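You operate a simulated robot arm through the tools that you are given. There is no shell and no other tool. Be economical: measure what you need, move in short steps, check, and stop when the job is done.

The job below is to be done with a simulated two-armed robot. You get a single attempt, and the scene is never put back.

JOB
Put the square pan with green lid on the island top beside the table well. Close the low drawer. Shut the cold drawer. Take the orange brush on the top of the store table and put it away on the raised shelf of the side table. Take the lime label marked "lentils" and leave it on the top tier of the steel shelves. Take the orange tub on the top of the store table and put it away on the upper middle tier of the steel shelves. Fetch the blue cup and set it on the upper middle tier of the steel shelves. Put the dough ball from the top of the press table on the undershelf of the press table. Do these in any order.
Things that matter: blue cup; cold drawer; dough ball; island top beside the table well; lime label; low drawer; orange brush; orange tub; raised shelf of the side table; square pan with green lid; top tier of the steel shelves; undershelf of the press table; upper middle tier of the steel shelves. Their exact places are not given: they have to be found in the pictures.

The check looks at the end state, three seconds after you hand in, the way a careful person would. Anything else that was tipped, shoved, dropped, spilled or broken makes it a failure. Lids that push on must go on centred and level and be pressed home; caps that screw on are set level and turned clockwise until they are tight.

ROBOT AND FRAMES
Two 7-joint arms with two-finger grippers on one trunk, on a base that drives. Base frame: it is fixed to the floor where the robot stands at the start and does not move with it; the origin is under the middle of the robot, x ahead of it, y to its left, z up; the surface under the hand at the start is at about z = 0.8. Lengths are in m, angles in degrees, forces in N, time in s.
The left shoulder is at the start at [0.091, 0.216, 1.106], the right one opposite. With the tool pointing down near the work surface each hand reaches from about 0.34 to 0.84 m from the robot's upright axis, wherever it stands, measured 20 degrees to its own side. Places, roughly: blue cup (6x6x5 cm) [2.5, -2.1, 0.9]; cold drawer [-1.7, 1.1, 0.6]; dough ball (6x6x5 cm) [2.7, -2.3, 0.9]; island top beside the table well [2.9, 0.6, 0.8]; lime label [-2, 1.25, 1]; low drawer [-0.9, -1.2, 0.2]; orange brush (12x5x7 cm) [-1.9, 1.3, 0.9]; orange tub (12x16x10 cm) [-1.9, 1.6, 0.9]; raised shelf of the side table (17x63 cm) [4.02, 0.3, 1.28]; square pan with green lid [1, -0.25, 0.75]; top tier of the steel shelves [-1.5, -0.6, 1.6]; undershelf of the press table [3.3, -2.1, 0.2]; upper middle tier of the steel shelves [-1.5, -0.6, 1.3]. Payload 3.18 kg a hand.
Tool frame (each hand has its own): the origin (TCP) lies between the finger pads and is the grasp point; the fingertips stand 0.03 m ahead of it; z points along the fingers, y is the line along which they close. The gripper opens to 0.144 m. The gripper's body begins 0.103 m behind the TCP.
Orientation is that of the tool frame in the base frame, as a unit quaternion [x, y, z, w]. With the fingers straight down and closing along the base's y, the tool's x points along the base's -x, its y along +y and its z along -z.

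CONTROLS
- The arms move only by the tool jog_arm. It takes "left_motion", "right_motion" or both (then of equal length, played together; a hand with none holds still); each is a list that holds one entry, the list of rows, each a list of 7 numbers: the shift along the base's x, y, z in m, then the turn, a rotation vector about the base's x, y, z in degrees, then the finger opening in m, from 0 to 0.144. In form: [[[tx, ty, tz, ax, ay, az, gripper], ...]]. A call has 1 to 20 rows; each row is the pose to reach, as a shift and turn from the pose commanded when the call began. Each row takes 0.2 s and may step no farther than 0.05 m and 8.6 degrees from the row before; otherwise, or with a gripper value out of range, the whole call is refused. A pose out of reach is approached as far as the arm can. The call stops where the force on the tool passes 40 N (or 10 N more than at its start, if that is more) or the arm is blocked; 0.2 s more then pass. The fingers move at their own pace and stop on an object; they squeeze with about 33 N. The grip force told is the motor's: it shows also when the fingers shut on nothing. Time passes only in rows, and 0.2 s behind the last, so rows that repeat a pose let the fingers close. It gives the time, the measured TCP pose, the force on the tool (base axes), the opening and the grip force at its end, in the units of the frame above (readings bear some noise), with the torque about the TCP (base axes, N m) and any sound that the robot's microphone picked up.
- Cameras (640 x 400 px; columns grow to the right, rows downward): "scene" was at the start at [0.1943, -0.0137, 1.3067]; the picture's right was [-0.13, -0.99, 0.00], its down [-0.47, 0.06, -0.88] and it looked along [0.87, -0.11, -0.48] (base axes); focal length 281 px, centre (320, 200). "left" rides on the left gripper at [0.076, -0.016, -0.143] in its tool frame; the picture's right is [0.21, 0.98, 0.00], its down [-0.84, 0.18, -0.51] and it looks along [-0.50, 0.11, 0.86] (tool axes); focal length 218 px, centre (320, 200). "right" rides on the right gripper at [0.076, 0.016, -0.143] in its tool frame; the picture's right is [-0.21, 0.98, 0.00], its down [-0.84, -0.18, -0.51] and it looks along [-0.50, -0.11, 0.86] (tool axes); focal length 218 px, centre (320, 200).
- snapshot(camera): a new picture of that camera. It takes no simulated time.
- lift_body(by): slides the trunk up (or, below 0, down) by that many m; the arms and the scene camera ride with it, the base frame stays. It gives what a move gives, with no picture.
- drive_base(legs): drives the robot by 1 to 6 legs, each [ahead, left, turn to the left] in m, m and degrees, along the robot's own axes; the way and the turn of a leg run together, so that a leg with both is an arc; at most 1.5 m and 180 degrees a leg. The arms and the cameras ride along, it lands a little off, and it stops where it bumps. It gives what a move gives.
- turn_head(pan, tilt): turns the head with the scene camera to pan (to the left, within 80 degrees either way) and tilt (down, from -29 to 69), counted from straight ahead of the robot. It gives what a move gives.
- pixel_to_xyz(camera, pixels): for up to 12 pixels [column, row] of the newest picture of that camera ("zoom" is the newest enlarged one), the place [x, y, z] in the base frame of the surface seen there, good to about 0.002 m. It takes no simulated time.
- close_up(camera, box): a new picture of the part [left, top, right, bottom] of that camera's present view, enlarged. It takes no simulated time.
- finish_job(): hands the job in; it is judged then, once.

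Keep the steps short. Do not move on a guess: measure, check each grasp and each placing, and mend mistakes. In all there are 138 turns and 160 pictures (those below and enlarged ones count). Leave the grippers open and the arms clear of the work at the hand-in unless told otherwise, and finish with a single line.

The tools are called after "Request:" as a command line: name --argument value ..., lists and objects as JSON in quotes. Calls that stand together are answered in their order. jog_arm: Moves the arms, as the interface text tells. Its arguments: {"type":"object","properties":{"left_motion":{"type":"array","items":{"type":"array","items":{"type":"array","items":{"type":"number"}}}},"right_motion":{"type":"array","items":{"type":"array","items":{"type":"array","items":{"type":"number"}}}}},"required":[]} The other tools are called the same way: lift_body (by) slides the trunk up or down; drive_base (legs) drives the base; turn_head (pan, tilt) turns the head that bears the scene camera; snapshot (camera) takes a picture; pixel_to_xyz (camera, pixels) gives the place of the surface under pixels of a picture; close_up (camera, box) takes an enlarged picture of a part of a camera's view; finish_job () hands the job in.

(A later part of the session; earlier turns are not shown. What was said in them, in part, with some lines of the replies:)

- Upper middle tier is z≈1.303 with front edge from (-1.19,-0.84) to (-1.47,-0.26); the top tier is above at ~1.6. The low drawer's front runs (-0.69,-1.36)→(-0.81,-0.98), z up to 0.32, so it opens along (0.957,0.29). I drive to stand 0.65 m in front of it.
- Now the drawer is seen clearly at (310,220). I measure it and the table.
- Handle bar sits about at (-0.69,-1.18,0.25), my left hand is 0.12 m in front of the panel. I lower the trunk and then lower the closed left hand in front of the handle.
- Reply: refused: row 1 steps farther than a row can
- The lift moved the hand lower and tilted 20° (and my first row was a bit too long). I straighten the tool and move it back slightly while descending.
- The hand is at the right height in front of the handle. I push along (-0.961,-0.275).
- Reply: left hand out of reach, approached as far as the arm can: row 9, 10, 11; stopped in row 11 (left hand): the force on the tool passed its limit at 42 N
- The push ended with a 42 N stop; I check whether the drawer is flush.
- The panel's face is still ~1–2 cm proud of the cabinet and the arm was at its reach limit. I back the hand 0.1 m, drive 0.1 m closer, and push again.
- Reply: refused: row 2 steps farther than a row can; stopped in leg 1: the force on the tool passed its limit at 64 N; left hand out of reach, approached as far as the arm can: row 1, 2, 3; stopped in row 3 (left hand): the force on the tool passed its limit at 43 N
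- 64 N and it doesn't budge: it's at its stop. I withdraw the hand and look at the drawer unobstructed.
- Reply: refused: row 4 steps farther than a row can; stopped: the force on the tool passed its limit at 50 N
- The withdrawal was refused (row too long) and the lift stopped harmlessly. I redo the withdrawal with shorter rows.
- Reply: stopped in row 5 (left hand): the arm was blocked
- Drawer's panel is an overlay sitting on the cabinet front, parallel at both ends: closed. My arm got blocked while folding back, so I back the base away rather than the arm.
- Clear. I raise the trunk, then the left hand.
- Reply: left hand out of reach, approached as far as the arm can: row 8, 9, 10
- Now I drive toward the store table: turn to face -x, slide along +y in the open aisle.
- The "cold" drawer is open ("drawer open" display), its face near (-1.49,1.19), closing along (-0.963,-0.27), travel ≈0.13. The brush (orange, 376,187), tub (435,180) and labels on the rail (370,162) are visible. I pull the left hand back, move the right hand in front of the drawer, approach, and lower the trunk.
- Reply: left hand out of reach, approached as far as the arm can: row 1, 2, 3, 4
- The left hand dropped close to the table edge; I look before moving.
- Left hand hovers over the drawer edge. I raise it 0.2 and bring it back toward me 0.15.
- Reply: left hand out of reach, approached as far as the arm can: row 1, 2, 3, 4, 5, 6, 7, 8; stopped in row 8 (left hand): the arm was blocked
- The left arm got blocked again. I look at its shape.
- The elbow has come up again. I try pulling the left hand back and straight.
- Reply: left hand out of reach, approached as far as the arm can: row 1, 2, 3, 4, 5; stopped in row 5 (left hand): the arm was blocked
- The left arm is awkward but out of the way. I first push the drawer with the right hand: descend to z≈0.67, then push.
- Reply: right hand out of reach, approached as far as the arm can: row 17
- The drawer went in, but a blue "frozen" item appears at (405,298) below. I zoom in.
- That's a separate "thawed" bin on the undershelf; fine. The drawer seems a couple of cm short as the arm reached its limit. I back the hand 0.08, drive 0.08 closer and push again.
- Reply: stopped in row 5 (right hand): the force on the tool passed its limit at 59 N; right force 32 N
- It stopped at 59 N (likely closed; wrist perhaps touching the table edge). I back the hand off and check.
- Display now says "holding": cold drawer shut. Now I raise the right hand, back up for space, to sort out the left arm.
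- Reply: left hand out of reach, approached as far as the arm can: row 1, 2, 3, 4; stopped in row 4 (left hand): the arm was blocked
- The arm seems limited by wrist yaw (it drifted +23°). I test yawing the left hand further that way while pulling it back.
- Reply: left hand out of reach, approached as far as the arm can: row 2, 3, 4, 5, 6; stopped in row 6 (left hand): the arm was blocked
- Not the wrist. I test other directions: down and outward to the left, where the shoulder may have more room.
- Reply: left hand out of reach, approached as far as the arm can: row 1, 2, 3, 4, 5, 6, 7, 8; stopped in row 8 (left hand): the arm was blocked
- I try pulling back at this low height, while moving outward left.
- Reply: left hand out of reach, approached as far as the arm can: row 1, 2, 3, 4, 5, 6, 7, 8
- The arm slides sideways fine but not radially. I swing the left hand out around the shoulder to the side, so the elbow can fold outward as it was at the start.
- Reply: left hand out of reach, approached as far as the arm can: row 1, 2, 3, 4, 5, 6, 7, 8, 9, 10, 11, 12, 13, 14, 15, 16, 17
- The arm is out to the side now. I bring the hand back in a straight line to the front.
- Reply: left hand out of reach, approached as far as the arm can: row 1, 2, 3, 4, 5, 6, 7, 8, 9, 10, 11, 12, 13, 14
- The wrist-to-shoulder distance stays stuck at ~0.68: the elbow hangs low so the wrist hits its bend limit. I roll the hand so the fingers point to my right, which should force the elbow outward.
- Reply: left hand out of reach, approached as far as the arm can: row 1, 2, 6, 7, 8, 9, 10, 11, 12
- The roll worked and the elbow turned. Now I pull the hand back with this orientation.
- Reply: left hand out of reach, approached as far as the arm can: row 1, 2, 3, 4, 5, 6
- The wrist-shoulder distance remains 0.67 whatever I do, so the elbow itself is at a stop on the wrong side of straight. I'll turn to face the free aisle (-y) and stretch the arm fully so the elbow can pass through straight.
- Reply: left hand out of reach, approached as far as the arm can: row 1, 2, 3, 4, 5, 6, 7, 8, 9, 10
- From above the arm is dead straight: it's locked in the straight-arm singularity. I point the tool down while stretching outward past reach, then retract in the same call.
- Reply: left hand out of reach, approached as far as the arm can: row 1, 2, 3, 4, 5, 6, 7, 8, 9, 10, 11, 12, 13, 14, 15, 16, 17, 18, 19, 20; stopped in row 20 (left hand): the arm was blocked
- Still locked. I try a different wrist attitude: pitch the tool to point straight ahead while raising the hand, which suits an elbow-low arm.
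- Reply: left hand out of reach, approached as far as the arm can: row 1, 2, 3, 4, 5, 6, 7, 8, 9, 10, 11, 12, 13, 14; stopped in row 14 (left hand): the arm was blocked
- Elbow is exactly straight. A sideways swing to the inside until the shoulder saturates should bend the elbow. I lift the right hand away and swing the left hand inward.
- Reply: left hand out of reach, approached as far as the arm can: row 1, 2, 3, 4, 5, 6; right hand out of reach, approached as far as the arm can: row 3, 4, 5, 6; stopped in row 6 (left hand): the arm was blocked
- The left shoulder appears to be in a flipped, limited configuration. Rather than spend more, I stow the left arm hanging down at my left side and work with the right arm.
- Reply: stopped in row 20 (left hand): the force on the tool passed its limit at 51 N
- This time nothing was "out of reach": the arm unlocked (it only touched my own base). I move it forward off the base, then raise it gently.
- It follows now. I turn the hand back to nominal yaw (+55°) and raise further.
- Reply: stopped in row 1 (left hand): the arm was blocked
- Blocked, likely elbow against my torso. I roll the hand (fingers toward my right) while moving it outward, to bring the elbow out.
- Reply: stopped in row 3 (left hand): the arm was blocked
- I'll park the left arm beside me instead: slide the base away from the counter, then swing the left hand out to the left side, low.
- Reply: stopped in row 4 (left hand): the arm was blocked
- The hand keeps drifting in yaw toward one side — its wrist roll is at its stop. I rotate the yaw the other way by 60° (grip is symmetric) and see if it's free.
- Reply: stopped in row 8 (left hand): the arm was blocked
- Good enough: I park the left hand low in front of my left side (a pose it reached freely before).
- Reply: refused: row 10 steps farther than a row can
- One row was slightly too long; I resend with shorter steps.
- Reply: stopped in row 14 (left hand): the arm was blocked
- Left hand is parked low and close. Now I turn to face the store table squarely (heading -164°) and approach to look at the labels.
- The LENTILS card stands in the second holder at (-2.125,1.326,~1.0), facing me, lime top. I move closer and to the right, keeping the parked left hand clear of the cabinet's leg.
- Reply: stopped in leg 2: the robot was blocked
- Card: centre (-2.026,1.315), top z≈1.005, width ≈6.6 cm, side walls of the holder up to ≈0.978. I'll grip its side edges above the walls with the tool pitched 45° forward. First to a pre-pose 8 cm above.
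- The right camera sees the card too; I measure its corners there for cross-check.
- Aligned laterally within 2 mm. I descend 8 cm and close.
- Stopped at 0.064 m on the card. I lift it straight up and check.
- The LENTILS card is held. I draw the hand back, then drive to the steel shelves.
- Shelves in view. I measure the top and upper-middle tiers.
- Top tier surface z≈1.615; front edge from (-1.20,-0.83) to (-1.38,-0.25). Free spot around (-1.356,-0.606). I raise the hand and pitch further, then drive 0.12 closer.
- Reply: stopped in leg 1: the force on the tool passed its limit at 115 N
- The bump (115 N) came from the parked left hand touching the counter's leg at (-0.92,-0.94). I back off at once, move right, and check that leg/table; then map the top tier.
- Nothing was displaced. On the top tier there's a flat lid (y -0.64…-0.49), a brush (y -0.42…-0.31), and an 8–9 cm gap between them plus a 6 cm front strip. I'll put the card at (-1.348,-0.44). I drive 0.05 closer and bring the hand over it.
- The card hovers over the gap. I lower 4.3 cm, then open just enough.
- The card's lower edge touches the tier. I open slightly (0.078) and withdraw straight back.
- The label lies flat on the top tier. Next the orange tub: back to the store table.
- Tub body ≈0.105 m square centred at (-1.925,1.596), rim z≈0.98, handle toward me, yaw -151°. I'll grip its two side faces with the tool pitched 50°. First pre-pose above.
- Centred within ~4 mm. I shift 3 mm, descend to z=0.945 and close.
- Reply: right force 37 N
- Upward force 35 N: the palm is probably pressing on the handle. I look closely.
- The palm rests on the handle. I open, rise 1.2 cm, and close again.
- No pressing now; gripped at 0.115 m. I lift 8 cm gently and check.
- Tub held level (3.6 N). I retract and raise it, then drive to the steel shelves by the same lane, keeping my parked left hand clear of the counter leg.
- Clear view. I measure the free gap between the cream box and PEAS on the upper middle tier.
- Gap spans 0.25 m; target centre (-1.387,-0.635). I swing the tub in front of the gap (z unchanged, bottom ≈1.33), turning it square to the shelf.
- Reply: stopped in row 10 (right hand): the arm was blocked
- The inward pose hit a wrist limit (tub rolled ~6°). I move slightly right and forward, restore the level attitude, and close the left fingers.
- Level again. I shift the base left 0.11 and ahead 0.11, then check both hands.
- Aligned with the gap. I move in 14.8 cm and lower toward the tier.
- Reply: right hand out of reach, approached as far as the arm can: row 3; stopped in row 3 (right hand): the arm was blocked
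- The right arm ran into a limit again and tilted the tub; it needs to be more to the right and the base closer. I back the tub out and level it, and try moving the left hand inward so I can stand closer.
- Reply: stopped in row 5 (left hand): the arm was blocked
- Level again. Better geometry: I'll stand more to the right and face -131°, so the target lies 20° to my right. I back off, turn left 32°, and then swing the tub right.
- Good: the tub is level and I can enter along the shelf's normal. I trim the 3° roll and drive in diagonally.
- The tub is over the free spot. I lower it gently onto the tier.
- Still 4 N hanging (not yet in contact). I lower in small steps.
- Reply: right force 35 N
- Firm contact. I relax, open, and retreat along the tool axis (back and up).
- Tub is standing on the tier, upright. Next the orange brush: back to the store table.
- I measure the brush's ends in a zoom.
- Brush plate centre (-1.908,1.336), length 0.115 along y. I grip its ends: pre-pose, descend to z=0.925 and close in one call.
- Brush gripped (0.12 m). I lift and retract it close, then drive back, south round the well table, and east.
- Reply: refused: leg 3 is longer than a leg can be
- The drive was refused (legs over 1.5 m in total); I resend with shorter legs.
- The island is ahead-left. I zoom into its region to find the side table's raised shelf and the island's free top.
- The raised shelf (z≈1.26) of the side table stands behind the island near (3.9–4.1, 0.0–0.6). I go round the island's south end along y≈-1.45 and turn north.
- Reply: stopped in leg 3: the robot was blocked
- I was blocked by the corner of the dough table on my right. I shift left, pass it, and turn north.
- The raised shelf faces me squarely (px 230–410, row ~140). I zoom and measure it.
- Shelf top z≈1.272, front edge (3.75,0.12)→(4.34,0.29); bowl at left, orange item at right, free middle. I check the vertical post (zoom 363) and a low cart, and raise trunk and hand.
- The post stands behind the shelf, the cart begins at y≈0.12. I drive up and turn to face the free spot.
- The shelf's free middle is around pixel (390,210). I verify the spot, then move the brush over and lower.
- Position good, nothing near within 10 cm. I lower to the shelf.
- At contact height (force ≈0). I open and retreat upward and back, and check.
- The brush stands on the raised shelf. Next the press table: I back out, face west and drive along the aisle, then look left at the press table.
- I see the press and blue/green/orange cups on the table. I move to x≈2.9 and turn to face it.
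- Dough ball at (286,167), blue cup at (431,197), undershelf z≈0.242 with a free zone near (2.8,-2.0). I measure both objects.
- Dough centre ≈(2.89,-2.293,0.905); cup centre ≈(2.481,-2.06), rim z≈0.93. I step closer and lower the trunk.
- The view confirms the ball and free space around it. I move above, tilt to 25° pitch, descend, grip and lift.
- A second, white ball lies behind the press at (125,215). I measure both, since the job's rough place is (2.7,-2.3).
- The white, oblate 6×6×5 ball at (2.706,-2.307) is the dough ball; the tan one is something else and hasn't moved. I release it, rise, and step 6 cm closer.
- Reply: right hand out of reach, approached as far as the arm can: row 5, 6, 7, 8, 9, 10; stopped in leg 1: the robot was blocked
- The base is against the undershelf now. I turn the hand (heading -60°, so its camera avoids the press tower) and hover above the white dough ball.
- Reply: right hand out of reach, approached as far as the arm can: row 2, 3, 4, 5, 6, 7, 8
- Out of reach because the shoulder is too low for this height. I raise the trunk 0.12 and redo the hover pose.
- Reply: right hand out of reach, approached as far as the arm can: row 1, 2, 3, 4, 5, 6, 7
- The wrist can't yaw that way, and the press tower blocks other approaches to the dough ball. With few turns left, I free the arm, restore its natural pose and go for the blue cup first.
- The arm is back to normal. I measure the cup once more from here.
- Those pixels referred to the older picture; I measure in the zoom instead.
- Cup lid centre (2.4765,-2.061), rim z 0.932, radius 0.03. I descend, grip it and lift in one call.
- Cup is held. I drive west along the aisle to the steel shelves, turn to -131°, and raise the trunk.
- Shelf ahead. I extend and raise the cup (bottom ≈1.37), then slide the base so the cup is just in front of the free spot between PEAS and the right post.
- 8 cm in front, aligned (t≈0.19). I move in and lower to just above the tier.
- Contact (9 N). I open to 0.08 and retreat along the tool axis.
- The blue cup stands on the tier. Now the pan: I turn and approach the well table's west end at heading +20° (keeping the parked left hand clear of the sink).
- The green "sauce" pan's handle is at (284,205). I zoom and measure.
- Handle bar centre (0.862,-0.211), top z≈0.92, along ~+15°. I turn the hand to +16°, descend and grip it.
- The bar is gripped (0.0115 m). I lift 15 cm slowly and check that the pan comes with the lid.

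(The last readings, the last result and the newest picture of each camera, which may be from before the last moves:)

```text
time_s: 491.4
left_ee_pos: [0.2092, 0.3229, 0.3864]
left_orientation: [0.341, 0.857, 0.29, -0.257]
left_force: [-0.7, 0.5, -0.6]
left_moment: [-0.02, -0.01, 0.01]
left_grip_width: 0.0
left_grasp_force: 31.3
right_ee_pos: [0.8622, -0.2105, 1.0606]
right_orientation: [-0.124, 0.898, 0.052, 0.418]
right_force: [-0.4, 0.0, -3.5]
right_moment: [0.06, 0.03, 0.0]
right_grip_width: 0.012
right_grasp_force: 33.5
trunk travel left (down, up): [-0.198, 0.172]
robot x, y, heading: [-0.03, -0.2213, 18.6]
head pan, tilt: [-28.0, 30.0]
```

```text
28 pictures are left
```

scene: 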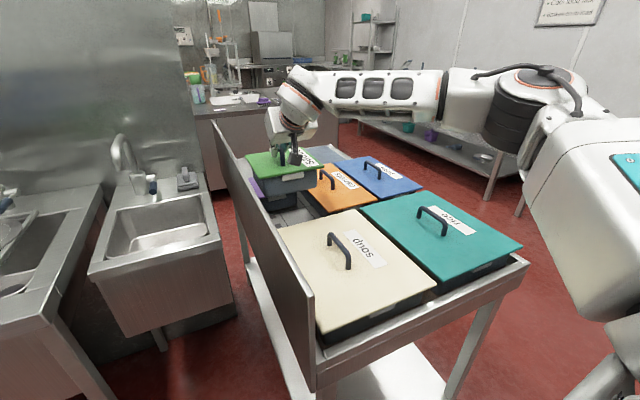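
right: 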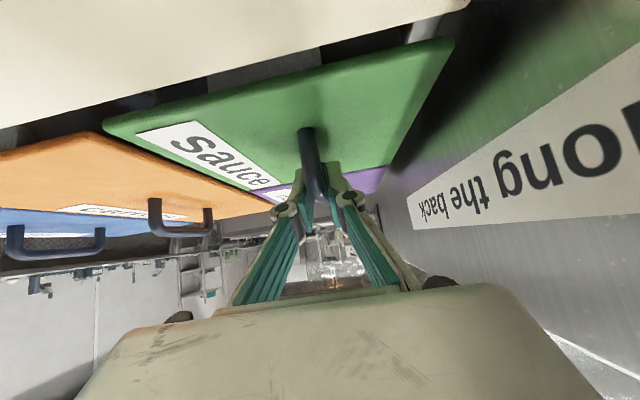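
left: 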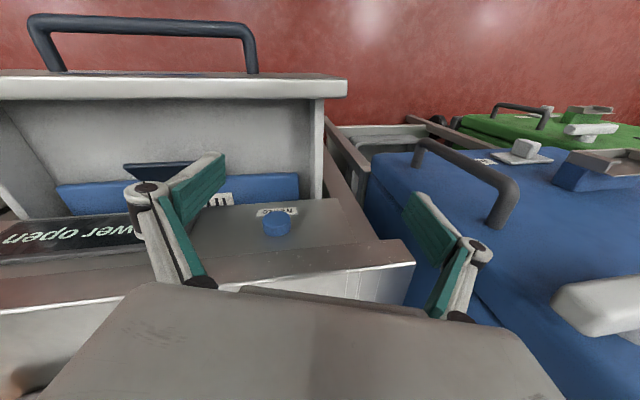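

The whole pan comes up level (3.5 N). I measure the table's far end, raise the pan clear of the screen, and drive out south.

Request:
pixel_to_xyz --camera "scene" --pixels '[[325, 148], [240, 155], [216, 125], [213, 135], [285, 200], [270, 205], [336, 150], [200, 108]]'

Request:
lift_body --by 0.17

Request:
jog_arm --right_motion '[[[0, 0, 0.03, 0, 0, 0, 0], [0, 0, 0.06, 0, 0, 0, 0], [-0.03, -0.01, 0.08, 0, 0, 0, 0], [-0.07, -0.022, 0.09, 0, 0, 0, 0], [-0.11, -0.034, 0.09, 0, 0, 0, 0], [-0.15, -0.046, 0.09, 0, 0, 0, 0]]]'

Request:
drive_base --legs '[[-0.15, 0, 0], [0, 0, -18.6], [0, -1.2, 0], [1.4, 0, 0]]'

Request:
turn_head --pan 40 --tilt 22

Request:
snapshot --camera "scene"

```text
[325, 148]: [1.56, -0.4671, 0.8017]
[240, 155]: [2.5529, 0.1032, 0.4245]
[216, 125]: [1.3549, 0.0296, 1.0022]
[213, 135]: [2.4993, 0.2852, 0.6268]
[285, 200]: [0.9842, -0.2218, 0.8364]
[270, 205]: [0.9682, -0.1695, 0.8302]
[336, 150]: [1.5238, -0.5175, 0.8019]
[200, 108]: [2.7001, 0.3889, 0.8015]
```

```text
time_s: 493.3
left_ee_pos: [0.2092, 0.3195, 0.5547]
left_orientation: [0.34, 0.858, 0.286, -0.255]
left_force: [0.0, 1.0, 0.3]
left_moment: [-0.01, 0.03, 0.02]
left_grip_width: 0.0
left_grasp_force: 30.4
right_ee_pos: [0.8635, -0.2106, 1.2296]
right_orientation: [-0.123, 0.898, 0.053, 0.418]
right_force: [0.3, 0.3, -4.1]
right_moment: [0.02, 0.06, 0.02]
right_grip_width: 0.0116
right_grasp_force: 33.2
trunk travel left (down, up): [-0.368, 0.002]
robot x, y, heading: [-0.0306, -0.216, 18.5]
head pan, tilt: [-28.0, 30.0]
```

```text
time_s: 494.7
left_ee_pos: [0.2105, 0.318, 0.5547]
left_orientation: [0.34, 0.858, 0.287, -0.255]
left_force: [0.1, 0.2, 0.6]
left_moment: [0.03, -0.02, -0.04]
left_grip_width: 0.0
left_grasp_force: 30.3
right_ee_pos: [0.7153, -0.2567, 1.3204]
right_orientation: [-0.123, 0.898, 0.052, 0.418]
right_force: [-0.9, 0.0, -3.4]
right_moment: [0.01, 0.05, 0.01]
right_grip_width: 0.0117
right_grasp_force: 33.0
trunk travel left (down, up): [-0.368, 0.002]
robot x, y, heading: [-0.0273, -0.2183, 18.3]
head pan, tilt: [-28.0, 30.0]
```

```text
time_s: 514.2
left_ee_pos: [1.6302, -1.0524, 0.5542]
left_orientation: [0.476, 0.791, 0.324, -0.204]
left_force: [-0.2, -0.4, -0.6]
left_moment: [-0.02, 0.02, -0.01]
left_grip_width: 0.0001
left_grasp_force: 30.5
right_ee_pos: [1.9234, -1.7601, 1.3199]
right_orientation: [0.025, 0.907, -0.016, 0.42]
right_force: [0.1, 0.5, -3.0]
right_moment: [0.0, 0.04, -0.02]
right_grip_width: 0.0116
right_grasp_force: 33.2
trunk travel left (down, up): [-0.368, 0.002]
robot x, y, heading: [1.2288, -1.4882, -0.1]
head pan, tilt: [-28.0, 30.0]
```

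```text
time_s: 515.6
left_ee_pos: [1.6293, -1.0527, 0.5547]
left_orientation: [0.476, 0.792, 0.324, -0.203]
left_force: [0.1, -0.4, 0.3]
left_moment: [0.01, 0.01, 0.0]
left_grip_width: 0.0
left_grasp_force: 30.5
right_ee_pos: [1.9237, -1.76, 1.3187]
right_orientation: [0.025, 0.907, -0.017, 0.42]
right_force: [0.7, 0.4, -4.1]
right_moment: [0.03, 0.03, 0.0]
right_grip_width: 0.0117
right_grasp_force: 33.2
trunk travel left (down, up): [-0.368, 0.002]
robot x, y, heading: [1.2262, -1.482, -0.2]
head pan, tilt: [40.0, 22.0]
```

```text
27 pictures are left
```

scene: 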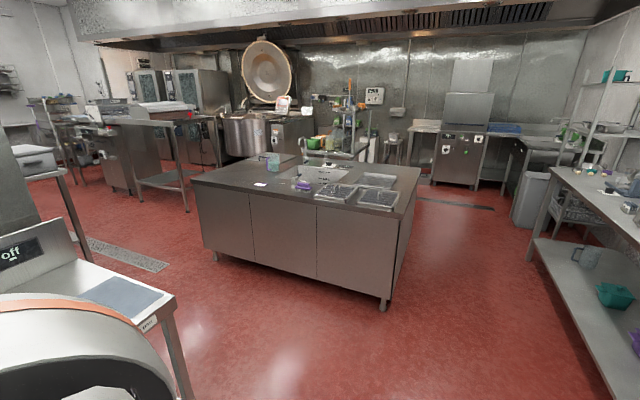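

The island is in view; its free top lies at left (about 230,175). I measure the island's corners and the free spot.

Request:
pixel_to_xyz --camera "scene" --pixels '[[198, 183], [225, 178], [240, 172], [255, 165], [260, 184], [272, 160], [385, 215], [175, 297], [290, 158], [215, 205], [245, 185], [235, 165]]'

Request:
close_up --camera "scene" --box '[180, 130, 430, 230]'

```text
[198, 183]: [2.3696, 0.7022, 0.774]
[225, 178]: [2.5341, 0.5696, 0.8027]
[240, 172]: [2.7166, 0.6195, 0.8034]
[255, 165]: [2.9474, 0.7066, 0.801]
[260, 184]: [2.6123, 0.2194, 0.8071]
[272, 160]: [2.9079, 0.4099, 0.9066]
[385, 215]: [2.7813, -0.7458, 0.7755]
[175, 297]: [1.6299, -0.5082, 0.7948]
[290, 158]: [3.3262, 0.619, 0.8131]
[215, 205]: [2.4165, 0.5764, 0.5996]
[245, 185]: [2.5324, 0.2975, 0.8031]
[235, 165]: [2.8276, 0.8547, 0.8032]
```

```text
2.56 times, centred on (305, 180) of scene
```

zoom: 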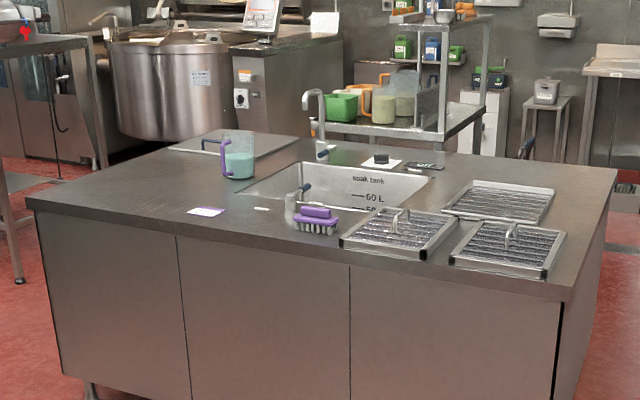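

Free spot T≈(2.68,0.59); the island's west edge runs (2.37,0.70)→(2.78,-0.75). I drive between the tables with heading 16° to stand west of it.

Request:
drive_base --legs '[[0.82, 0, 0], [0, 0, 16], [0.306, 1.14, 0], [0.041, 0.878, 0]]'

Request:
turn_head --pan -5 --tilt 35

Request:
snapshot --camera "scene"

```text
time_s: 538.5
left_ee_pos: [2.1116, 1.0636, 0.5539]
left_orientation: [0.359, 0.851, 0.291, -0.248]
left_force: [-0.1, -0.5, 0.0]
left_moment: [0.03, -0.04, -0.01]
left_grip_width: 0.0003
left_grasp_force: 30.5
right_ee_pos: [2.5936, 0.4658, 1.3201]
right_orientation: [-0.103, 0.901, 0.043, 0.418]
right_force: [0.7, -1.1, -3.9]
right_moment: [0.02, 0.06, -0.01]
right_grip_width: 0.0114
right_grasp_force: 32.5
trunk travel left (down, up): [-0.368, 0.002]
robot x, y, heading: [1.8473, 0.5376, 16.2]
head pan, tilt: [40.0, 22.0]
```

```text
time_s: 539.6
left_ee_pos: [2.1121, 1.0629, 0.5543]
left_orientation: [0.359, 0.851, 0.292, -0.248]
left_force: [-0.5, -0.4, 0.3]
left_moment: [-0.01, 0.02, 0.0]
left_grip_width: 0.0001
left_grasp_force: 30.7
right_ee_pos: [2.5938, 0.4655, 1.3195]
right_orientation: [-0.104, 0.901, 0.043, 0.419]
right_force: [-0.5, 0.7, -3.8]
right_moment: [0.01, 0.04, 0.0]
right_grip_width: 0.0116
right_grasp_force: 32.9
trunk travel left (down, up): [-0.368, 0.002]
robot x, y, heading: [1.8473, 0.5381, 16.3]
head pan, tilt: [-5.0, 35.0]
```

```text
25 pictures are left
```

scene: 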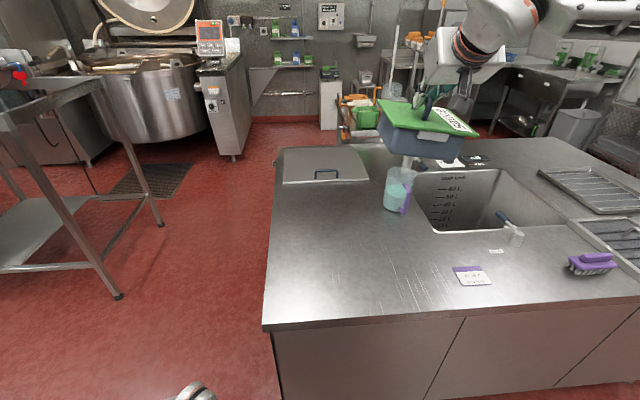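

I measure the free spot, jug and the pan's bottom.

Request:
pixel_to_xyz --camera "scene" --pixels '[[340, 240], [340, 215], [320, 260], [385, 205], [325, 185], [455, 280], [410, 153], [440, 158], [400, 128], [395, 145]]'

```text
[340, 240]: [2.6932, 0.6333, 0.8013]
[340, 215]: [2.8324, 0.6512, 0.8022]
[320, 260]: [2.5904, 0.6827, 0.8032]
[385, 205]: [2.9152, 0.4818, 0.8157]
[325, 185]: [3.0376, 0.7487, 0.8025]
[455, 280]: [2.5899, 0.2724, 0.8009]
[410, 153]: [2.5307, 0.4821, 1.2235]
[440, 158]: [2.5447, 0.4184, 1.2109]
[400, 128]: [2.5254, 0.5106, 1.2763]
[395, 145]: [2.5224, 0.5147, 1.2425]
```

The pan's bottom is ≈0.115 below the grip. Target (2.70,0.60) is free by >10 cm all round. I move over it and lower to 2 cm above.

Request:
jog_arm --right_motion '[[[0.035, 0.034, 0, 0, 0, 0, 0], [0.07, 0.068, 0, 0, 0, 0, 0], [0.106, 0.101, 0, 0, 0, 0, 0], [0.106, 0.135, -0.03, 0, 0, 0, 0], [0.106, 0.135, -0.075, 0, 0, 0, 0], [0.106, 0.135, -0.12, 0, 0, 0, 0], [0.106, 0.135, -0.165, 0, 0, 0, 0], [0.106, 0.135, -0.21, 0, 0, 0, 0], [0.106, 0.135, -0.255, 0, 0, 0, 0], [0.106, 0.135, -0.3, 0, 0, 0, 0], [0.106, 0.135, -0.34, 0, 0, 0, 0], [0.106, 0.135, -0.37, 0, 0, 0, 0], [0.106, 0.135, -0.382, 0, 0, 0, 0]]]'

Request:
snapshot --camera "scene"

```text
time_s: 542.4
left_ee_pos: [2.1118, 1.0632, 0.5547]
left_orientation: [0.359, 0.851, 0.291, -0.249]
left_force: [0.0, -0.1, -0.2]
left_moment: [-0.03, 0.05, 0.01]
left_grip_width: 0.0
left_grasp_force: 31.1
right_ee_pos: [2.6985, 0.6002, 0.9365]
right_orientation: [-0.103, 0.901, 0.043, 0.419]
right_force: [0.5, 0.2, -4.1]
right_moment: [0.02, 0.05, 0.01]
right_grip_width: 0.0119
right_grasp_force: 33.0
trunk travel left (down, up): [-0.368, 0.002]
robot x, y, heading: [1.8487, 0.536, 16.2]
head pan, tilt: [-5.0, 35.0]
```

```text
24 pictures are left
```

scene: 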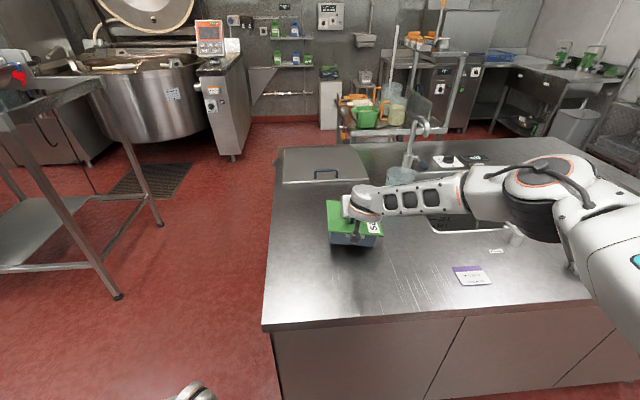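

Near the surface. I creep down in small steps to contact.

Request:
jog_arm --right_motion '[[[0, 0, -0.004, 0, 0, 0, 0], [0, 0, -0.008, 0, 0, 0, 0]]]'

Request:
jog_arm --right_motion '[[[0, 0, -0.003, 0, 0, 0, 0], [0, 0, -0.006, 0, 0, 0, 0]]]'

Request:
jog_arm --right_motion '[[[0, 0, -0.002, 0, 0, 0, 0], [0, 0, -0.004, 0, 0, 0, 0]]]'

```text
time_s: 543.0
left_ee_pos: [2.112, 1.0626, 0.5545]
left_orientation: [0.359, 0.851, 0.292, -0.248]
left_force: [0.3, -0.1, -0.2]
left_moment: [0.01, 0.02, -0.05]
left_grip_width: 0.0
left_grasp_force: 30.6
right_ee_pos: [2.7, 0.6002, 0.9293]
right_orientation: [-0.103, 0.901, 0.043, 0.419]
right_force: [0.2, 0.5, -3.5]
right_moment: [0.02, 0.06, -0.03]
right_grip_width: 0.0117
right_grasp_force: 32.7
trunk travel left (down, up): [-0.368, 0.002]
robot x, y, heading: [1.848, 0.5371, 15.9]
head pan, tilt: [-5.0, 35.0]
```

```text
time_s: 543.6
left_ee_pos: [2.1122, 1.0632, 0.5539]
left_orientation: [0.359, 0.851, 0.292, -0.248]
left_force: [-0.3, 0.4, 0.2]
left_moment: [-0.02, -0.01, 0.01]
left_grip_width: 0.0001
left_grasp_force: 31.3
right_ee_pos: [2.6988, 0.6013, 0.9221]
right_orientation: [-0.104, 0.901, 0.044, 0.419]
right_force: [-0.1, 0.4, -3.6]
right_moment: [0.02, 0.05, 0.0]
right_grip_width: 0.0119
right_grasp_force: 33.3
trunk travel left (down, up): [-0.368, 0.002]
robot x, y, heading: [1.8435, 0.5413, 16.0]
head pan, tilt: [-5.0, 35.0]
```

```text
time_s: 544.2
left_ee_pos: [2.1118, 1.0626, 0.5539]
left_orientation: [0.36, 0.851, 0.292, -0.248]
left_force: [0.3, -0.3, -0.4]
left_moment: [0.02, -0.01, 0.04]
left_grip_width: 0.0
left_grasp_force: 30.3
right_ee_pos: [2.6997, 0.6002, 0.9201]
right_orientation: [-0.104, 0.901, 0.043, 0.419]
right_force: [0.1, 1.6, -0.9]
right_moment: [-0.11, 0.16, -0.02]
right_grip_width: 0.0116
right_grasp_force: 33.4
trunk travel left (down, up): [-0.368, 0.002]
robot x, y, heading: [1.8495, 0.5358, 16.0]
head pan, tilt: [-5.0, 35.0]
```

Weight is transferring (−0.9 N). A touch more, then open and rise clear.

Request:
jog_arm --right_motion '[[[0, 0, -0.002, 0, 0, 0, 0], [0, 0, -0.002, 0, 0, 0, 0.03], [0, 0, -0.001, 0, 0, 0, 0.05], [0, 0, 0, 0, 0, 0, 0.05], [0, 0, 0.03, 0, 0, 0, 0.05], [0, 0, 0.07, 0, 0, 0, 0.05], [-0.02, -0.006, 0.11, 0, 0, 0, 0.08], [-0.05, -0.015, 0.14, 0, 0, 0, 0.1], [-0.09, -0.026, 0.16, 0, 0, 0, 0.144]]]'

Request:
snapshot --camera "scene"

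```text
time_s: 546.2
left_ee_pos: [2.1107, 1.0622, 0.5554]
left_orientation: [0.359, 0.851, 0.293, -0.247]
left_force: [0.5, 0.1, -0.1]
left_moment: [0.02, -0.03, -0.05]
left_grip_width: 0.0003
left_grasp_force: 30.1
right_ee_pos: [2.6067, 0.5751, 1.0826]
right_orientation: [-0.104, 0.901, 0.043, 0.42]
right_force: [-0.6, -0.1, 0.7]
right_moment: [-0.01, -0.03, -0.03]
right_grip_width: 0.1443
right_grasp_force: 0.0
trunk travel left (down, up): [-0.368, 0.002]
robot x, y, heading: [1.8455, 0.5371, 16.1]
head pan, tilt: [-5.0, 35.0]
```

```text
23 pictures are left
```

scene: 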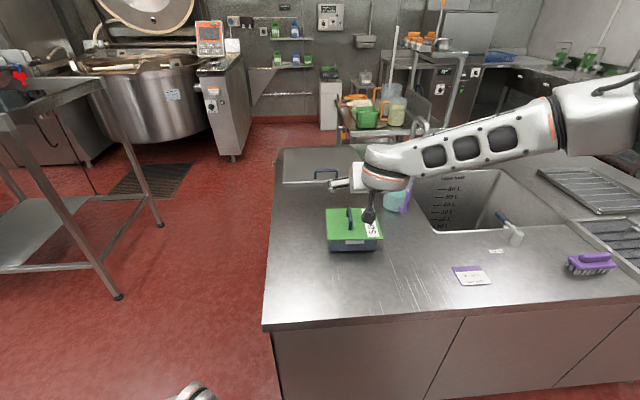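

The pan stands level on the island top. With ~10 turns left I try the dough ball, this time approaching from the press's right side: robot near (2.4,-1.55), heading -52°.

Request:
drive_base --legs '[[-0.041, -0.878, 0], [-0.306, -1.0, 0], [0, 0, -68], [0.36, 0.176, 0]]'

Request:
lift_body --by -0.1

Request:
turn_head --pan -12 --tilt 40

Request:
snapshot --camera "scene"

Request:
pixel_to_xyz --camera "scene" --pixels '[[320, 120], [320, 150], [280, 130], [300, 140], [340, 130], [260, 140], [320, 320], [320, 350]]'

```text
time_s: 568.1
left_ee_pos: [2.9787, -1.6048, 0.5551]
left_orientation: [0.776, 0.5, 0.381, -0.041]
left_force: [-0.2, -0.2, 0.7]
left_moment: [-0.02, 0.03, 0.05]
left_grip_width: 0.0
left_grasp_force: 30.6
right_ee_pos: [2.7055, -2.244, 1.0822]
right_orientation: [0.423, 0.802, -0.201, 0.371]
right_force: [0.2, -0.2, -0.3]
right_moment: [0.0, 0.01, -0.02]
right_grip_width: 0.1437
right_grasp_force: 0.1
trunk travel left (down, up): [-0.368, 0.002]
robot x, y, heading: [2.3963, -1.5488, -52.7]
head pan, tilt: [-5.0, 35.0]
```

```text
time_s: 569.0
left_ee_pos: [2.9781, -1.6022, 0.4764]
left_orientation: [0.777, 0.499, 0.381, -0.043]
left_force: [0.4, -0.4, 1.0]
left_moment: [0.04, 0.05, 0.06]
left_grip_width: 0.0
left_grasp_force: 31.0
right_ee_pos: [2.7098, -2.2495, 1.0177]
right_orientation: [0.426, 0.795, -0.2, 0.383]
right_force: [-0.5, -1.8, 3.8]
right_moment: [0.27, -0.23, -0.09]
right_grip_width: 0.1454
right_grasp_force: 0.0
trunk travel left (down, up): [-0.292, 0.077]
robot x, y, heading: [2.3949, -1.5479, -52.8]
head pan, tilt: [-5.0, 35.0]
stopped: the force on the tool passed its limit at 53 N (the readings are from after the stop); the commanded pose is now the measured one
```

```text
time_s: 569.7
left_ee_pos: [2.9774, -1.6017, 0.4771]
left_orientation: [0.777, 0.5, 0.38, -0.042]
left_force: [0.0, 0.2, -0.1]
left_moment: [-0.01, 0.02, -0.01]
left_grip_width: 0.0001
left_grasp_force: 30.7
right_ee_pos: [2.7096, -2.249, 1.0187]
right_orientation: [0.426, 0.796, -0.2, 0.382]
right_force: [-0.9, -4.0, 4.6]
right_moment: [0.3, -0.27, -0.2]
right_grip_width: 0.1433
right_grasp_force: 0.1
trunk travel left (down, up): [-0.292, 0.077]
robot x, y, heading: [2.3919, -1.5494, -52.8]
head pan, tilt: [-12.0, 40.0]
```

```text
22 pictures are left
```

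scene: 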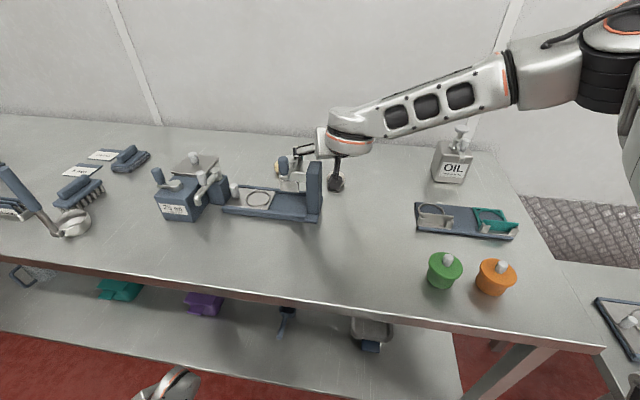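

```text
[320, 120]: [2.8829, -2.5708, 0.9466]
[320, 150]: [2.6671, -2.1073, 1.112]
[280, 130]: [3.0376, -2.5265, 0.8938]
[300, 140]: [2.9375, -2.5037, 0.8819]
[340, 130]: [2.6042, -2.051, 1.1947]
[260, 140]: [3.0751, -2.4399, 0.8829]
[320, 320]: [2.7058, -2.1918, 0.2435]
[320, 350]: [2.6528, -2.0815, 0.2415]
```

Lowering touched the press with the hand (stopped at once; the press still looks in place). I rise, steepen the tool to 15° pitch, and hover over the white ball.

Request:
jog_arm --right_motion '[[[0, 0, 0.045, 0, 0, 0, 0.144], [0, 0, 0.09, 0, 0, 0, 0.12], [0, -0.015, 0.1, 5.8, 3.9, 0, 0.1], [-0.001, -0.03, 0.1, 11.7, 7.8, 0, 0.1], [-0.002, -0.045, 0.1, 17.5, 11.6, 0, 0.1], [-0.003, -0.058, 0.1, 23.4, 15.5, 0, 0.1], [-0.004, -0.058, 0.09, 29.2, 19.4, 0, 0.1]]]'

Request:
snapshot --camera "right"

Request:
close_up --camera "scene" --box '[140, 80, 420, 250]'

```text
time_s: 571.3
left_ee_pos: [2.9768, -1.601, 0.4787]
left_orientation: [0.777, 0.499, 0.382, -0.043]
left_force: [0.2, 0.2, -0.4]
left_moment: [0.01, -0.01, 0.01]
left_grip_width: 0.0
left_grasp_force: 30.8
right_ee_pos: [2.7063, -2.3053, 1.1188]
right_orientation: [0.463, 0.864, -0.09, 0.178]
right_force: [0.1, -0.1, -0.3]
right_moment: [-0.04, 0.0, -0.01]
right_grip_width: 0.1002
right_grasp_force: 0.0
right hand out of reach, approached as far as the arm can: row 7
trunk travel left (down, up): [-0.292, 0.077]
robot x, y, heading: [2.3922, -1.5492, -52.7]
head pan, tilt: [-12.0, 40.0]
```

```text
21 pictures are left
```

right: 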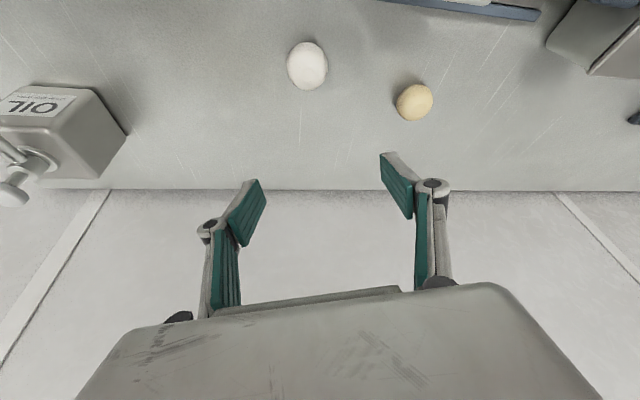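

```text
2.29 times, centred on (280, 165) of scene
```

zoom: 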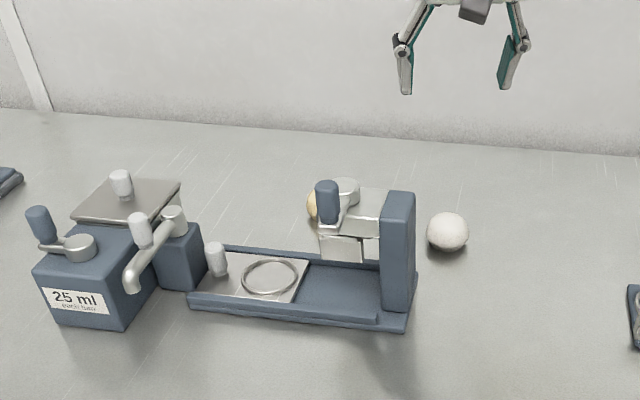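

The white ball is in clear view and the press is undisturbed. I measure the ball's centre.

Request:
pixel_to_xyz --camera "right" --pixels '[[307, 65], [290, 65], [325, 65], [307, 45], [307, 85]]'

Request:
pixel_to_xyz --camera "zoom" --pixels '[[447, 230], [430, 230], [465, 230], [447, 215]]'

```text
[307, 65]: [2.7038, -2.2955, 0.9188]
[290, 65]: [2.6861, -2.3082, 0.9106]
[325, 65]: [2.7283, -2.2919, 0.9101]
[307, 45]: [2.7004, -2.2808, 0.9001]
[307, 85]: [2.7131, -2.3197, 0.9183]
```

```text
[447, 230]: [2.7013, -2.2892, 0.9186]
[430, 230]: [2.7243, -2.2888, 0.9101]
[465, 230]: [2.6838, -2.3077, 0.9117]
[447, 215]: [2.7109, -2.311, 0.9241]
```

Centre (2.707,-2.304): I'm right above. I descend 20 cm, grip, lift, and retract.

Request:
jog_arm --right_motion '[[[0, 0, -0.045, 0, 0, 0, 0.1], [0, 0, -0.09, 0, 0, 0, 0.1], [0, 0, -0.135, 0, 0, 0, 0.1], [0, 0, -0.175, 0, 0, 0, 0.1], [0, 0, -0.201, 0, 0, 0, 0.1], [0, 0, -0.201, 0, 0, 0, 0.06], [0, 0, -0.201, 0, 0, 0, 0.04], [0, 0, -0.201, 0, 0, 0, 0.04], [0, 0, -0.16, 0, 0, 0, 0.04], [0, 0, -0.115, 0, 0, 0, 0.04], [0, 0, -0.07, 0, 0, 0, 0.04], [0, 0, -0.03, 0, 0, 0, 0.04], [-0.02, 0.03, -0.01, 0, 0, 0, 0.04], [-0.04, 0.06, 0, 0, 0, 0, 0.04], [-0.06, 0.09, 0, 0, 0, 0, 0.04]]]'

Request:
snapshot --camera "right"

```text
time_s: 574.5
left_ee_pos: [2.9778, -1.6018, 0.4782]
left_orientation: [0.777, 0.499, 0.382, -0.042]
left_force: [-0.6, -0.1, 0.1]
left_moment: [0.01, 0.0, -0.05]
left_grip_width: 0.0002
left_grasp_force: 30.7
right_ee_pos: [2.6473, -2.2171, 1.117]
right_orientation: [0.464, 0.863, -0.091, 0.177]
right_force: [-0.3, -0.1, -0.6]
right_moment: [-0.03, -0.03, 0.03]
right_grip_width: 0.0557
right_grasp_force: 32.6
trunk travel left (down, up): [-0.292, 0.077]
robot x, y, heading: [2.392, -1.5512, -52.7]
head pan, tilt: [-12.0, 40.0]
```

```text
19 pictures are left
```

right: 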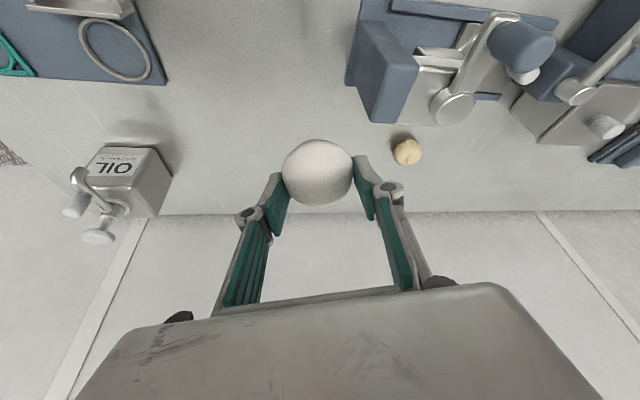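

The white dough ball is held (0.056 m). I back away, lower the trunk fully, and bring the hand down in front of the undershelf.

Request:
drive_base --legs '[[-0.35, 0.11, 0]]'

Request:
lift_body --by -0.29

Request:
jog_arm --right_motion '[[[-0.012, 0.016, -0.045, 0, 0, 0, 0.04], [-0.024, 0.032, -0.09, 0, 0, 0, 0.04], [-0.036, 0.048, -0.135, 0, 0, 0, 0.04], [-0.036, 0.048, -0.18, 0, 0, 0, 0.04], [-0.036, 0.048, -0.225, 0, 0, 0, 0.04], [-0.036, 0.048, -0.27, 0, 0, 0, 0.04], [-0.036, 0.048, -0.315, 0, 0, 0, 0.04], [-0.036, 0.048, -0.36, 0, 0, 0, 0.04], [-0.036, 0.048, -0.405, 0, 0, 0, 0.04], [-0.036, 0.048, -0.45, 0, 0, 0, 0.04], [-0.036, 0.048, -0.495, 0, 0, 0, 0.04], [-0.036, 0.048, -0.517, 0, 0, 0, 0.04]]]'

Request:
snapshot --camera "right"

Request:
snapshot --camera "scene"

```text
time_s: 576.8
left_ee_pos: [2.8596, -1.2652, 0.478]
left_orientation: [0.777, 0.499, 0.381, -0.041]
left_force: [0.3, 0.0, 0.1]
left_moment: [-0.02, -0.01, 0.03]
left_grip_width: 0.0
left_grasp_force: 30.7
right_ee_pos: [2.5271, -1.8805, 1.1188]
right_orientation: [0.463, 0.864, -0.089, 0.178]
right_force: [0.6, 0.3, -0.8]
right_moment: [0.0, -0.02, 0.01]
right_grip_width: 0.0554
right_grasp_force: 33.2
trunk travel left (down, up): [-0.292, 0.077]
robot x, y, heading: [2.2743, -1.2128, -52.7]
head pan, tilt: [-12.0, 40.0]
```

```text
time_s: 578.6
left_ee_pos: [2.9217, -1.3209, 0.4009]
left_orientation: [0.735, 0.531, 0.414, 0.08]
left_force: [0.6, -0.3, -0.6]
left_moment: [0.03, 0.01, 0.04]
left_grip_width: 0.0
left_grasp_force: 31.0
right_ee_pos: [2.5255, -1.8809, 0.9455]
right_orientation: [0.463, 0.863, -0.091, 0.181]
right_force: [-0.1, 1.1, 0.4]
right_moment: [-0.07, 0.07, -0.02]
right_grip_width: 0.0556
right_grasp_force: 33.1
trunk travel left (down, up): [-0.116, 0.254]
robot x, y, heading: [2.2784, -1.2106, -52.9]
head pan, tilt: [-12.0, 40.0]
stopped: the arm was blocked; the commanded pose is now the measured one
```

```text
time_s: 581.2
left_ee_pos: [2.9225, -1.321, 0.4006]
left_orientation: [0.734, 0.531, 0.415, 0.08]
left_force: [0.7, -0.5, -0.4]
left_moment: [0.0, 0.02, 0.02]
left_grip_width: 0.0
left_grasp_force: 30.7
right_ee_pos: [2.4877, -1.8337, 0.4252]
right_orientation: [0.464, 0.862, -0.089, 0.181]
right_force: [0.5, -0.7, -0.6]
right_moment: [0.0, -0.02, -0.01]
right_grip_width: 0.0562
right_grasp_force: 32.7
trunk travel left (down, up): [-0.116, 0.254]
robot x, y, heading: [2.2758, -1.2146, -52.8]
head pan, tilt: [-12.0, 40.0]
```

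```text
18 pictures are left
```

right: 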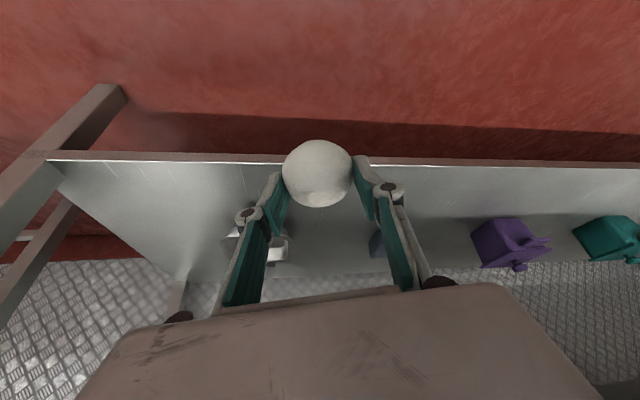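

```text
17 pictures are left
5 turns are left
```

scene: 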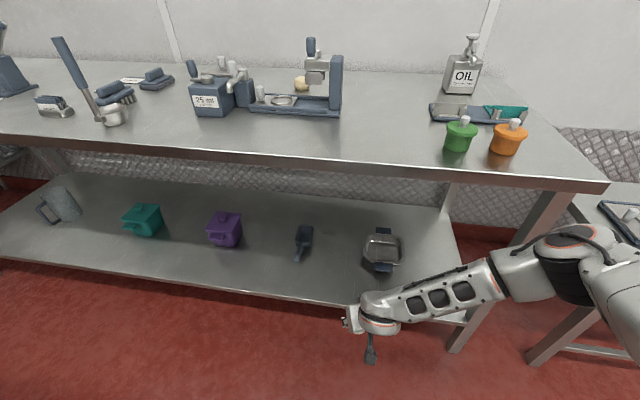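

Ball held low in front of the undershelf. The free spot between scoop and silver pan is ≈(2.66,-2.04). I draw the hand in a bit, drive forward 0.36 m, and lower to 2 cm above the undershelf.

Request:
jog_arm --right_motion '[[[-0.027, 0.036, 0, 0, 0, 0, 0.04], [-0.054, 0.072, 0, 0, 0, 0, 0.04]]]'

Request:
drive_base --legs '[[0.36, 0.017, 0]]'

Request:
jog_arm --right_motion '[[[0, 0, -0.03, 0, 0, 0, 0.04], [0, 0, -0.06, 0, 0, 0, 0.04], [0, 0, -0.09, 0, 0, 0, 0.04], [0, 0, -0.115, 0, 0, 0, 0.04], [0, 0, -0.125, 0, 0, 0, 0.04]]]'

Request:
snapshot --camera "right"

Request:
snapshot --camera "scene"

```text
time_s: 581.8
left_ee_pos: [2.9229, -1.3193, 0.4011]
left_orientation: [0.734, 0.532, 0.415, 0.079]
left_force: [-0.1, 0.9, -0.2]
left_moment: [0.02, -0.03, 0.01]
left_grip_width: 0.0
left_grasp_force: 30.9
right_ee_pos: [2.461, -1.798, 0.4256]
right_orientation: [0.465, 0.862, -0.09, 0.179]
right_force: [0.1, 0.9, -0.5]
right_moment: [-0.01, 0.05, -0.03]
right_grip_width: 0.0554
right_grasp_force: 33.1
right hand out of reach, approached as far as the arm can: row 2
trunk travel left (down, up): [-0.116, 0.254]
robot x, y, heading: [2.2714, -1.2119, -52.9]
head pan, tilt: [-12.0, 40.0]
```

```text
time_s: 583.4
left_ee_pos: [3.0397, -1.4609, 0.4014]
left_orientation: [0.736, 0.529, 0.414, 0.086]
left_force: [0.7, 0.5, -0.1]
left_moment: [-0.02, 0.0, -0.05]
left_grip_width: 0.0001
left_grasp_force: 30.9
right_ee_pos: [2.5562, -1.9145, 0.4224]
right_orientation: [0.469, 0.863, -0.091, 0.166]
right_force: [0.4, 0.3, 0.1]
right_moment: [-0.01, 0.0, 0.01]
right_grip_width: 0.0556
right_grasp_force: 33.6
trunk travel left (down, up): [-0.116, 0.254]
robot x, y, heading: [2.3894, -1.3461, -53.6]
head pan, tilt: [-12.0, 40.0]
stopped in leg 1: the robot was blocked; the commanded pose is now the measured one
```

```text
time_s: 584.6
left_ee_pos: [3.0426, -1.4621, 0.4014]
left_orientation: [0.735, 0.529, 0.417, 0.082]
left_force: [-0.3, 0.0, 1.0]
left_moment: [0.0, -0.02, 0.02]
left_grip_width: 0.0003
left_grasp_force: 30.4
right_ee_pos: [2.5577, -1.9173, 0.2888]
right_orientation: [0.468, 0.864, -0.085, 0.162]
right_force: [0.2, 0.8, -1.2]
right_moment: [-0.01, -0.01, -0.04]
right_grip_width: 0.0554
right_grasp_force: 33.3
right hand out of reach, approached as far as the arm can: row 1, 2, 3
trunk travel left (down, up): [-0.116, 0.254]
robot x, y, heading: [2.389, -1.3472, -53.4]
head pan, tilt: [-12.0, 40.0]
```

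```text
16 pictures are left
```

right: 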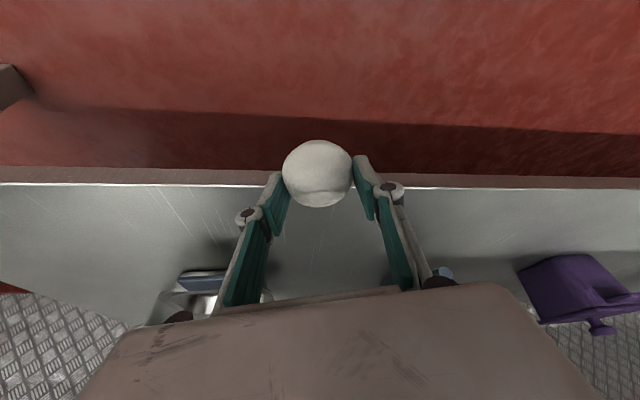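

```text
15 pictures are left
4 turns are left
```

scene: 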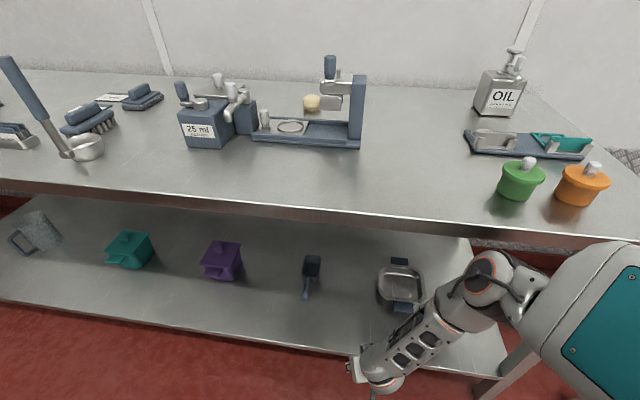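

The arm touches the table edge so the base stopped; the ball is just at the undershelf's front edge. I extend the arm inward ~9 cm at this height.

Request:
jog_arm --right_motion '[[[0.006, -0.024, 0.006, 0, 0, 0, 0.04], [0.012, -0.048, 0.008, 0, 0, 0, 0.04], [0.018, -0.072, 0.008, 0, 0, 0, 0.04], [0.024, -0.092, 0.006, 0, 0, 0, 0.04]]]'

Request:
snapshot --camera "right"

Request:
close_up --camera "scene" --box '[280, 220, 480, 390]'

```text
time_s: 585.6
left_ee_pos: [3.0432, -1.4631, 0.4009]
left_orientation: [0.736, 0.529, 0.415, 0.083]
left_force: [-0.3, -0.1, -0.2]
left_moment: [0.0, 0.02, 0.0]
left_grip_width: 0.0
left_grasp_force: 30.6
right_ee_pos: [2.5799, -2.0123, 0.2948]
right_orientation: [0.469, 0.864, -0.085, 0.162]
right_force: [0.2, 0.5, -1.3]
right_moment: [0.0, 0.0, 0.0]
right_grip_width: 0.0559
right_grasp_force: 32.9
trunk travel left (down, up): [-0.116, 0.254]
robot x, y, heading: [2.39, -1.3529, -53.6]
head pan, tilt: [-12.0, 40.0]
```

```text
14 pictures are left
```

right: 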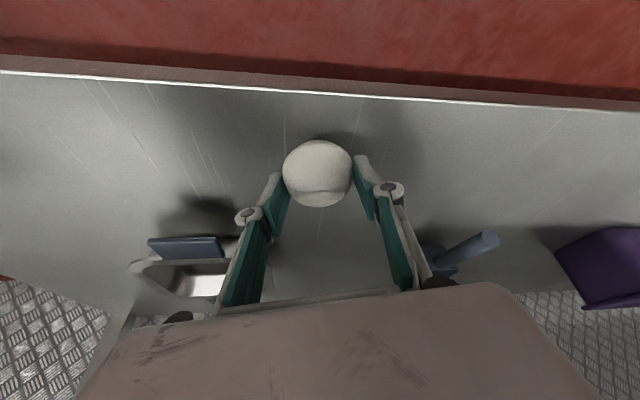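

```text
2.35 times, centred on (380, 305) of scene
3 turns are left
```

zoom: 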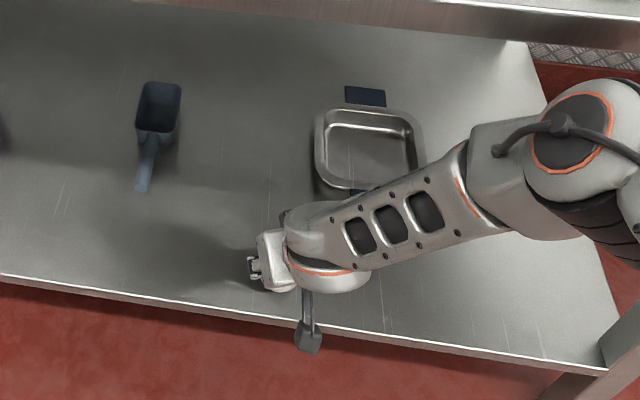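

The ball is well over the undershelf. I lower 1.5 cm to contact, open, rise slightly and withdraw outward; the left fingers open too.

Request:
jog_arm --right_motion '[[[0, 0, -0.008, 0, 0, 0, 0.04], [0, 0, -0.014, 0, 0, 0, 0.04], [0, 0, -0.016, 0, 0, 0, 0.04], [0, 0, -0.015, 0, 0, 0, 0.07], [0, 0, -0.013, 0, 0, 0, 0.1], [0, 0, -0.013, 0, 0, 0, 0.1], [0, 0, 0.02, 0, 0, 0, 0.1], [0, 0, 0.06, 0, 0, 0, 0.1], [-0.006, 0.025, 0.075, 0, 0, 0, 0.1], [-0.014, 0.055, 0.08, 0, 0, 0, 0.1], [-0.022, 0.09, 0.08, 0, 0, 0, 0.1]]]' --left_motion '[[[0, 0, 0, 0, 0, 0, 0], [0, 0, 0, 0, 0, 0, 0], [0, 0, 0, 0, 0, 0, 0], [0, 0, 0, 0, 0, 0, 0], [0, 0, 0, 0, 0, 0, 0], [0, 0, 0, 0, 0, 0, 0.05], [0, 0, 0, 0, 0, 0, 0.1], [0, 0, 0, 0, 0, 0, 0.1], [0, 0, 0, 0, 0, 0, 0.1], [0, 0, 0, 0, 0, 0, 0.1], [0, 0, 0, 0, 0, 0, 0.1]]]'

Request:
snapshot --camera "right"

Request:
snapshot --camera "scene"

```text
time_s: 588.0
left_ee_pos: [3.0368, -1.4659, 0.4024]
left_orientation: [0.737, 0.526, 0.415, 0.085]
left_force: [0.0, -0.1, 0.2]
left_moment: [-0.01, 0.06, -0.02]
left_grip_width: 0.1
left_grasp_force: 0.1
right_ee_pos: [2.5466, -1.9227, 0.377]
right_orientation: [0.474, 0.861, -0.087, 0.162]
right_force: [-0.7, -0.4, -0.4]
right_moment: [-0.03, -0.09, 0.01]
right_grip_width: 0.1
right_grasp_force: 0.0
trunk travel left (down, up): [-0.116, 0.254]
robot x, y, heading: [2.3861, -1.3463, -53.8]
head pan, tilt: [-12.0, 40.0]
```

```text
12 pictures are left
```

right: 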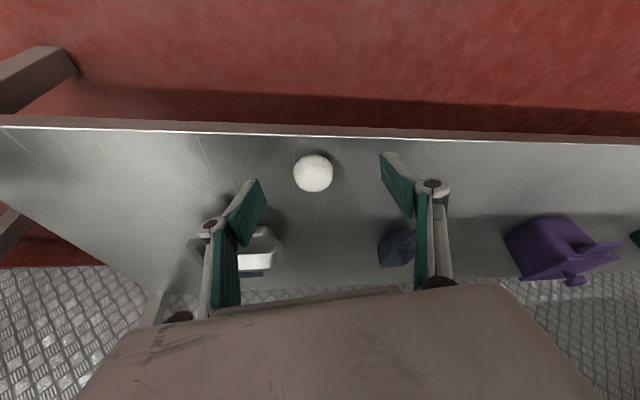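

```text
11 pictures are left
2 turns are left
```

scene: 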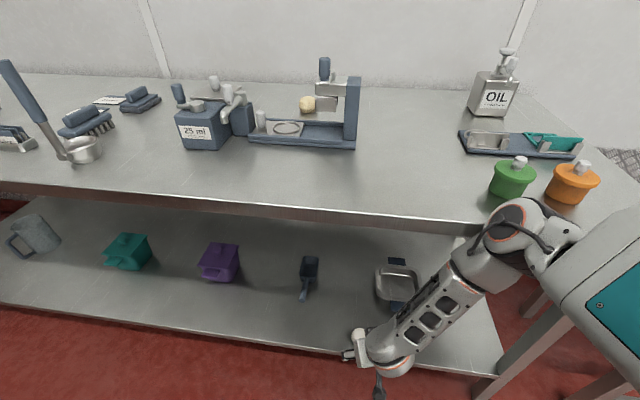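

The dough ball rests on the undershelf and nothing else moved. I back the robot 0.3 m away so the arms are clear.

Request:
drive_base --legs '[[-0.3, 0, 0]]'

Request:
snapshot --camera "scene"

```text
time_s: 590.0
left_ee_pos: [2.8638, -1.2236, 0.4005]
left_orientation: [0.736, 0.528, 0.416, 0.082]
left_force: [-0.1, 0.3, 0.4]
left_moment: [0.03, 0.04, 0.0]
left_grip_width: 0.0998
left_grasp_force: 0.0
right_ee_pos: [2.3815, -1.6818, 0.3755]
right_orientation: [0.47, 0.864, -0.085, 0.161]
right_force: [-0.2, 0.5, 0.8]
right_moment: [-0.02, 0.0, -0.03]
right_grip_width: 0.1002
right_grasp_force: 0.1
trunk travel left (down, up): [-0.116, 0.254]
robot x, y, heading: [2.2116, -1.1092, -53.6]
head pan, tilt: [-12.0, 40.0]
```

```text
10 pictures are left
1 turns are left
```

scene: 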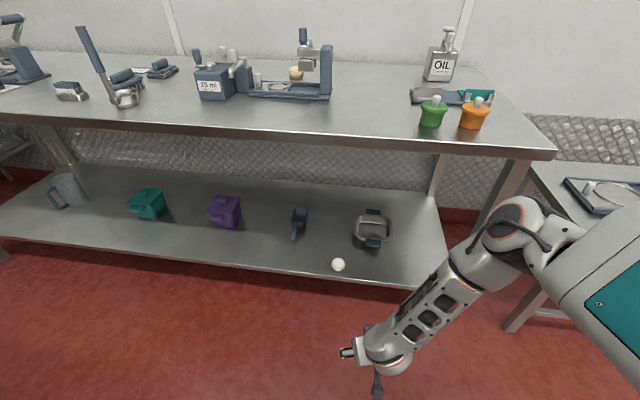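

The dough ball rests on the undershelf (338,264), the grippers are open and the arms clear, so I hand in.

Request:
finish_job

```text
The job is handed in.
```

All eight tasks are done and the job is handed in; along the way I bumped a counter leg (115 N) and pressed on the dough press (53 N), and neither looked moved afterwards.
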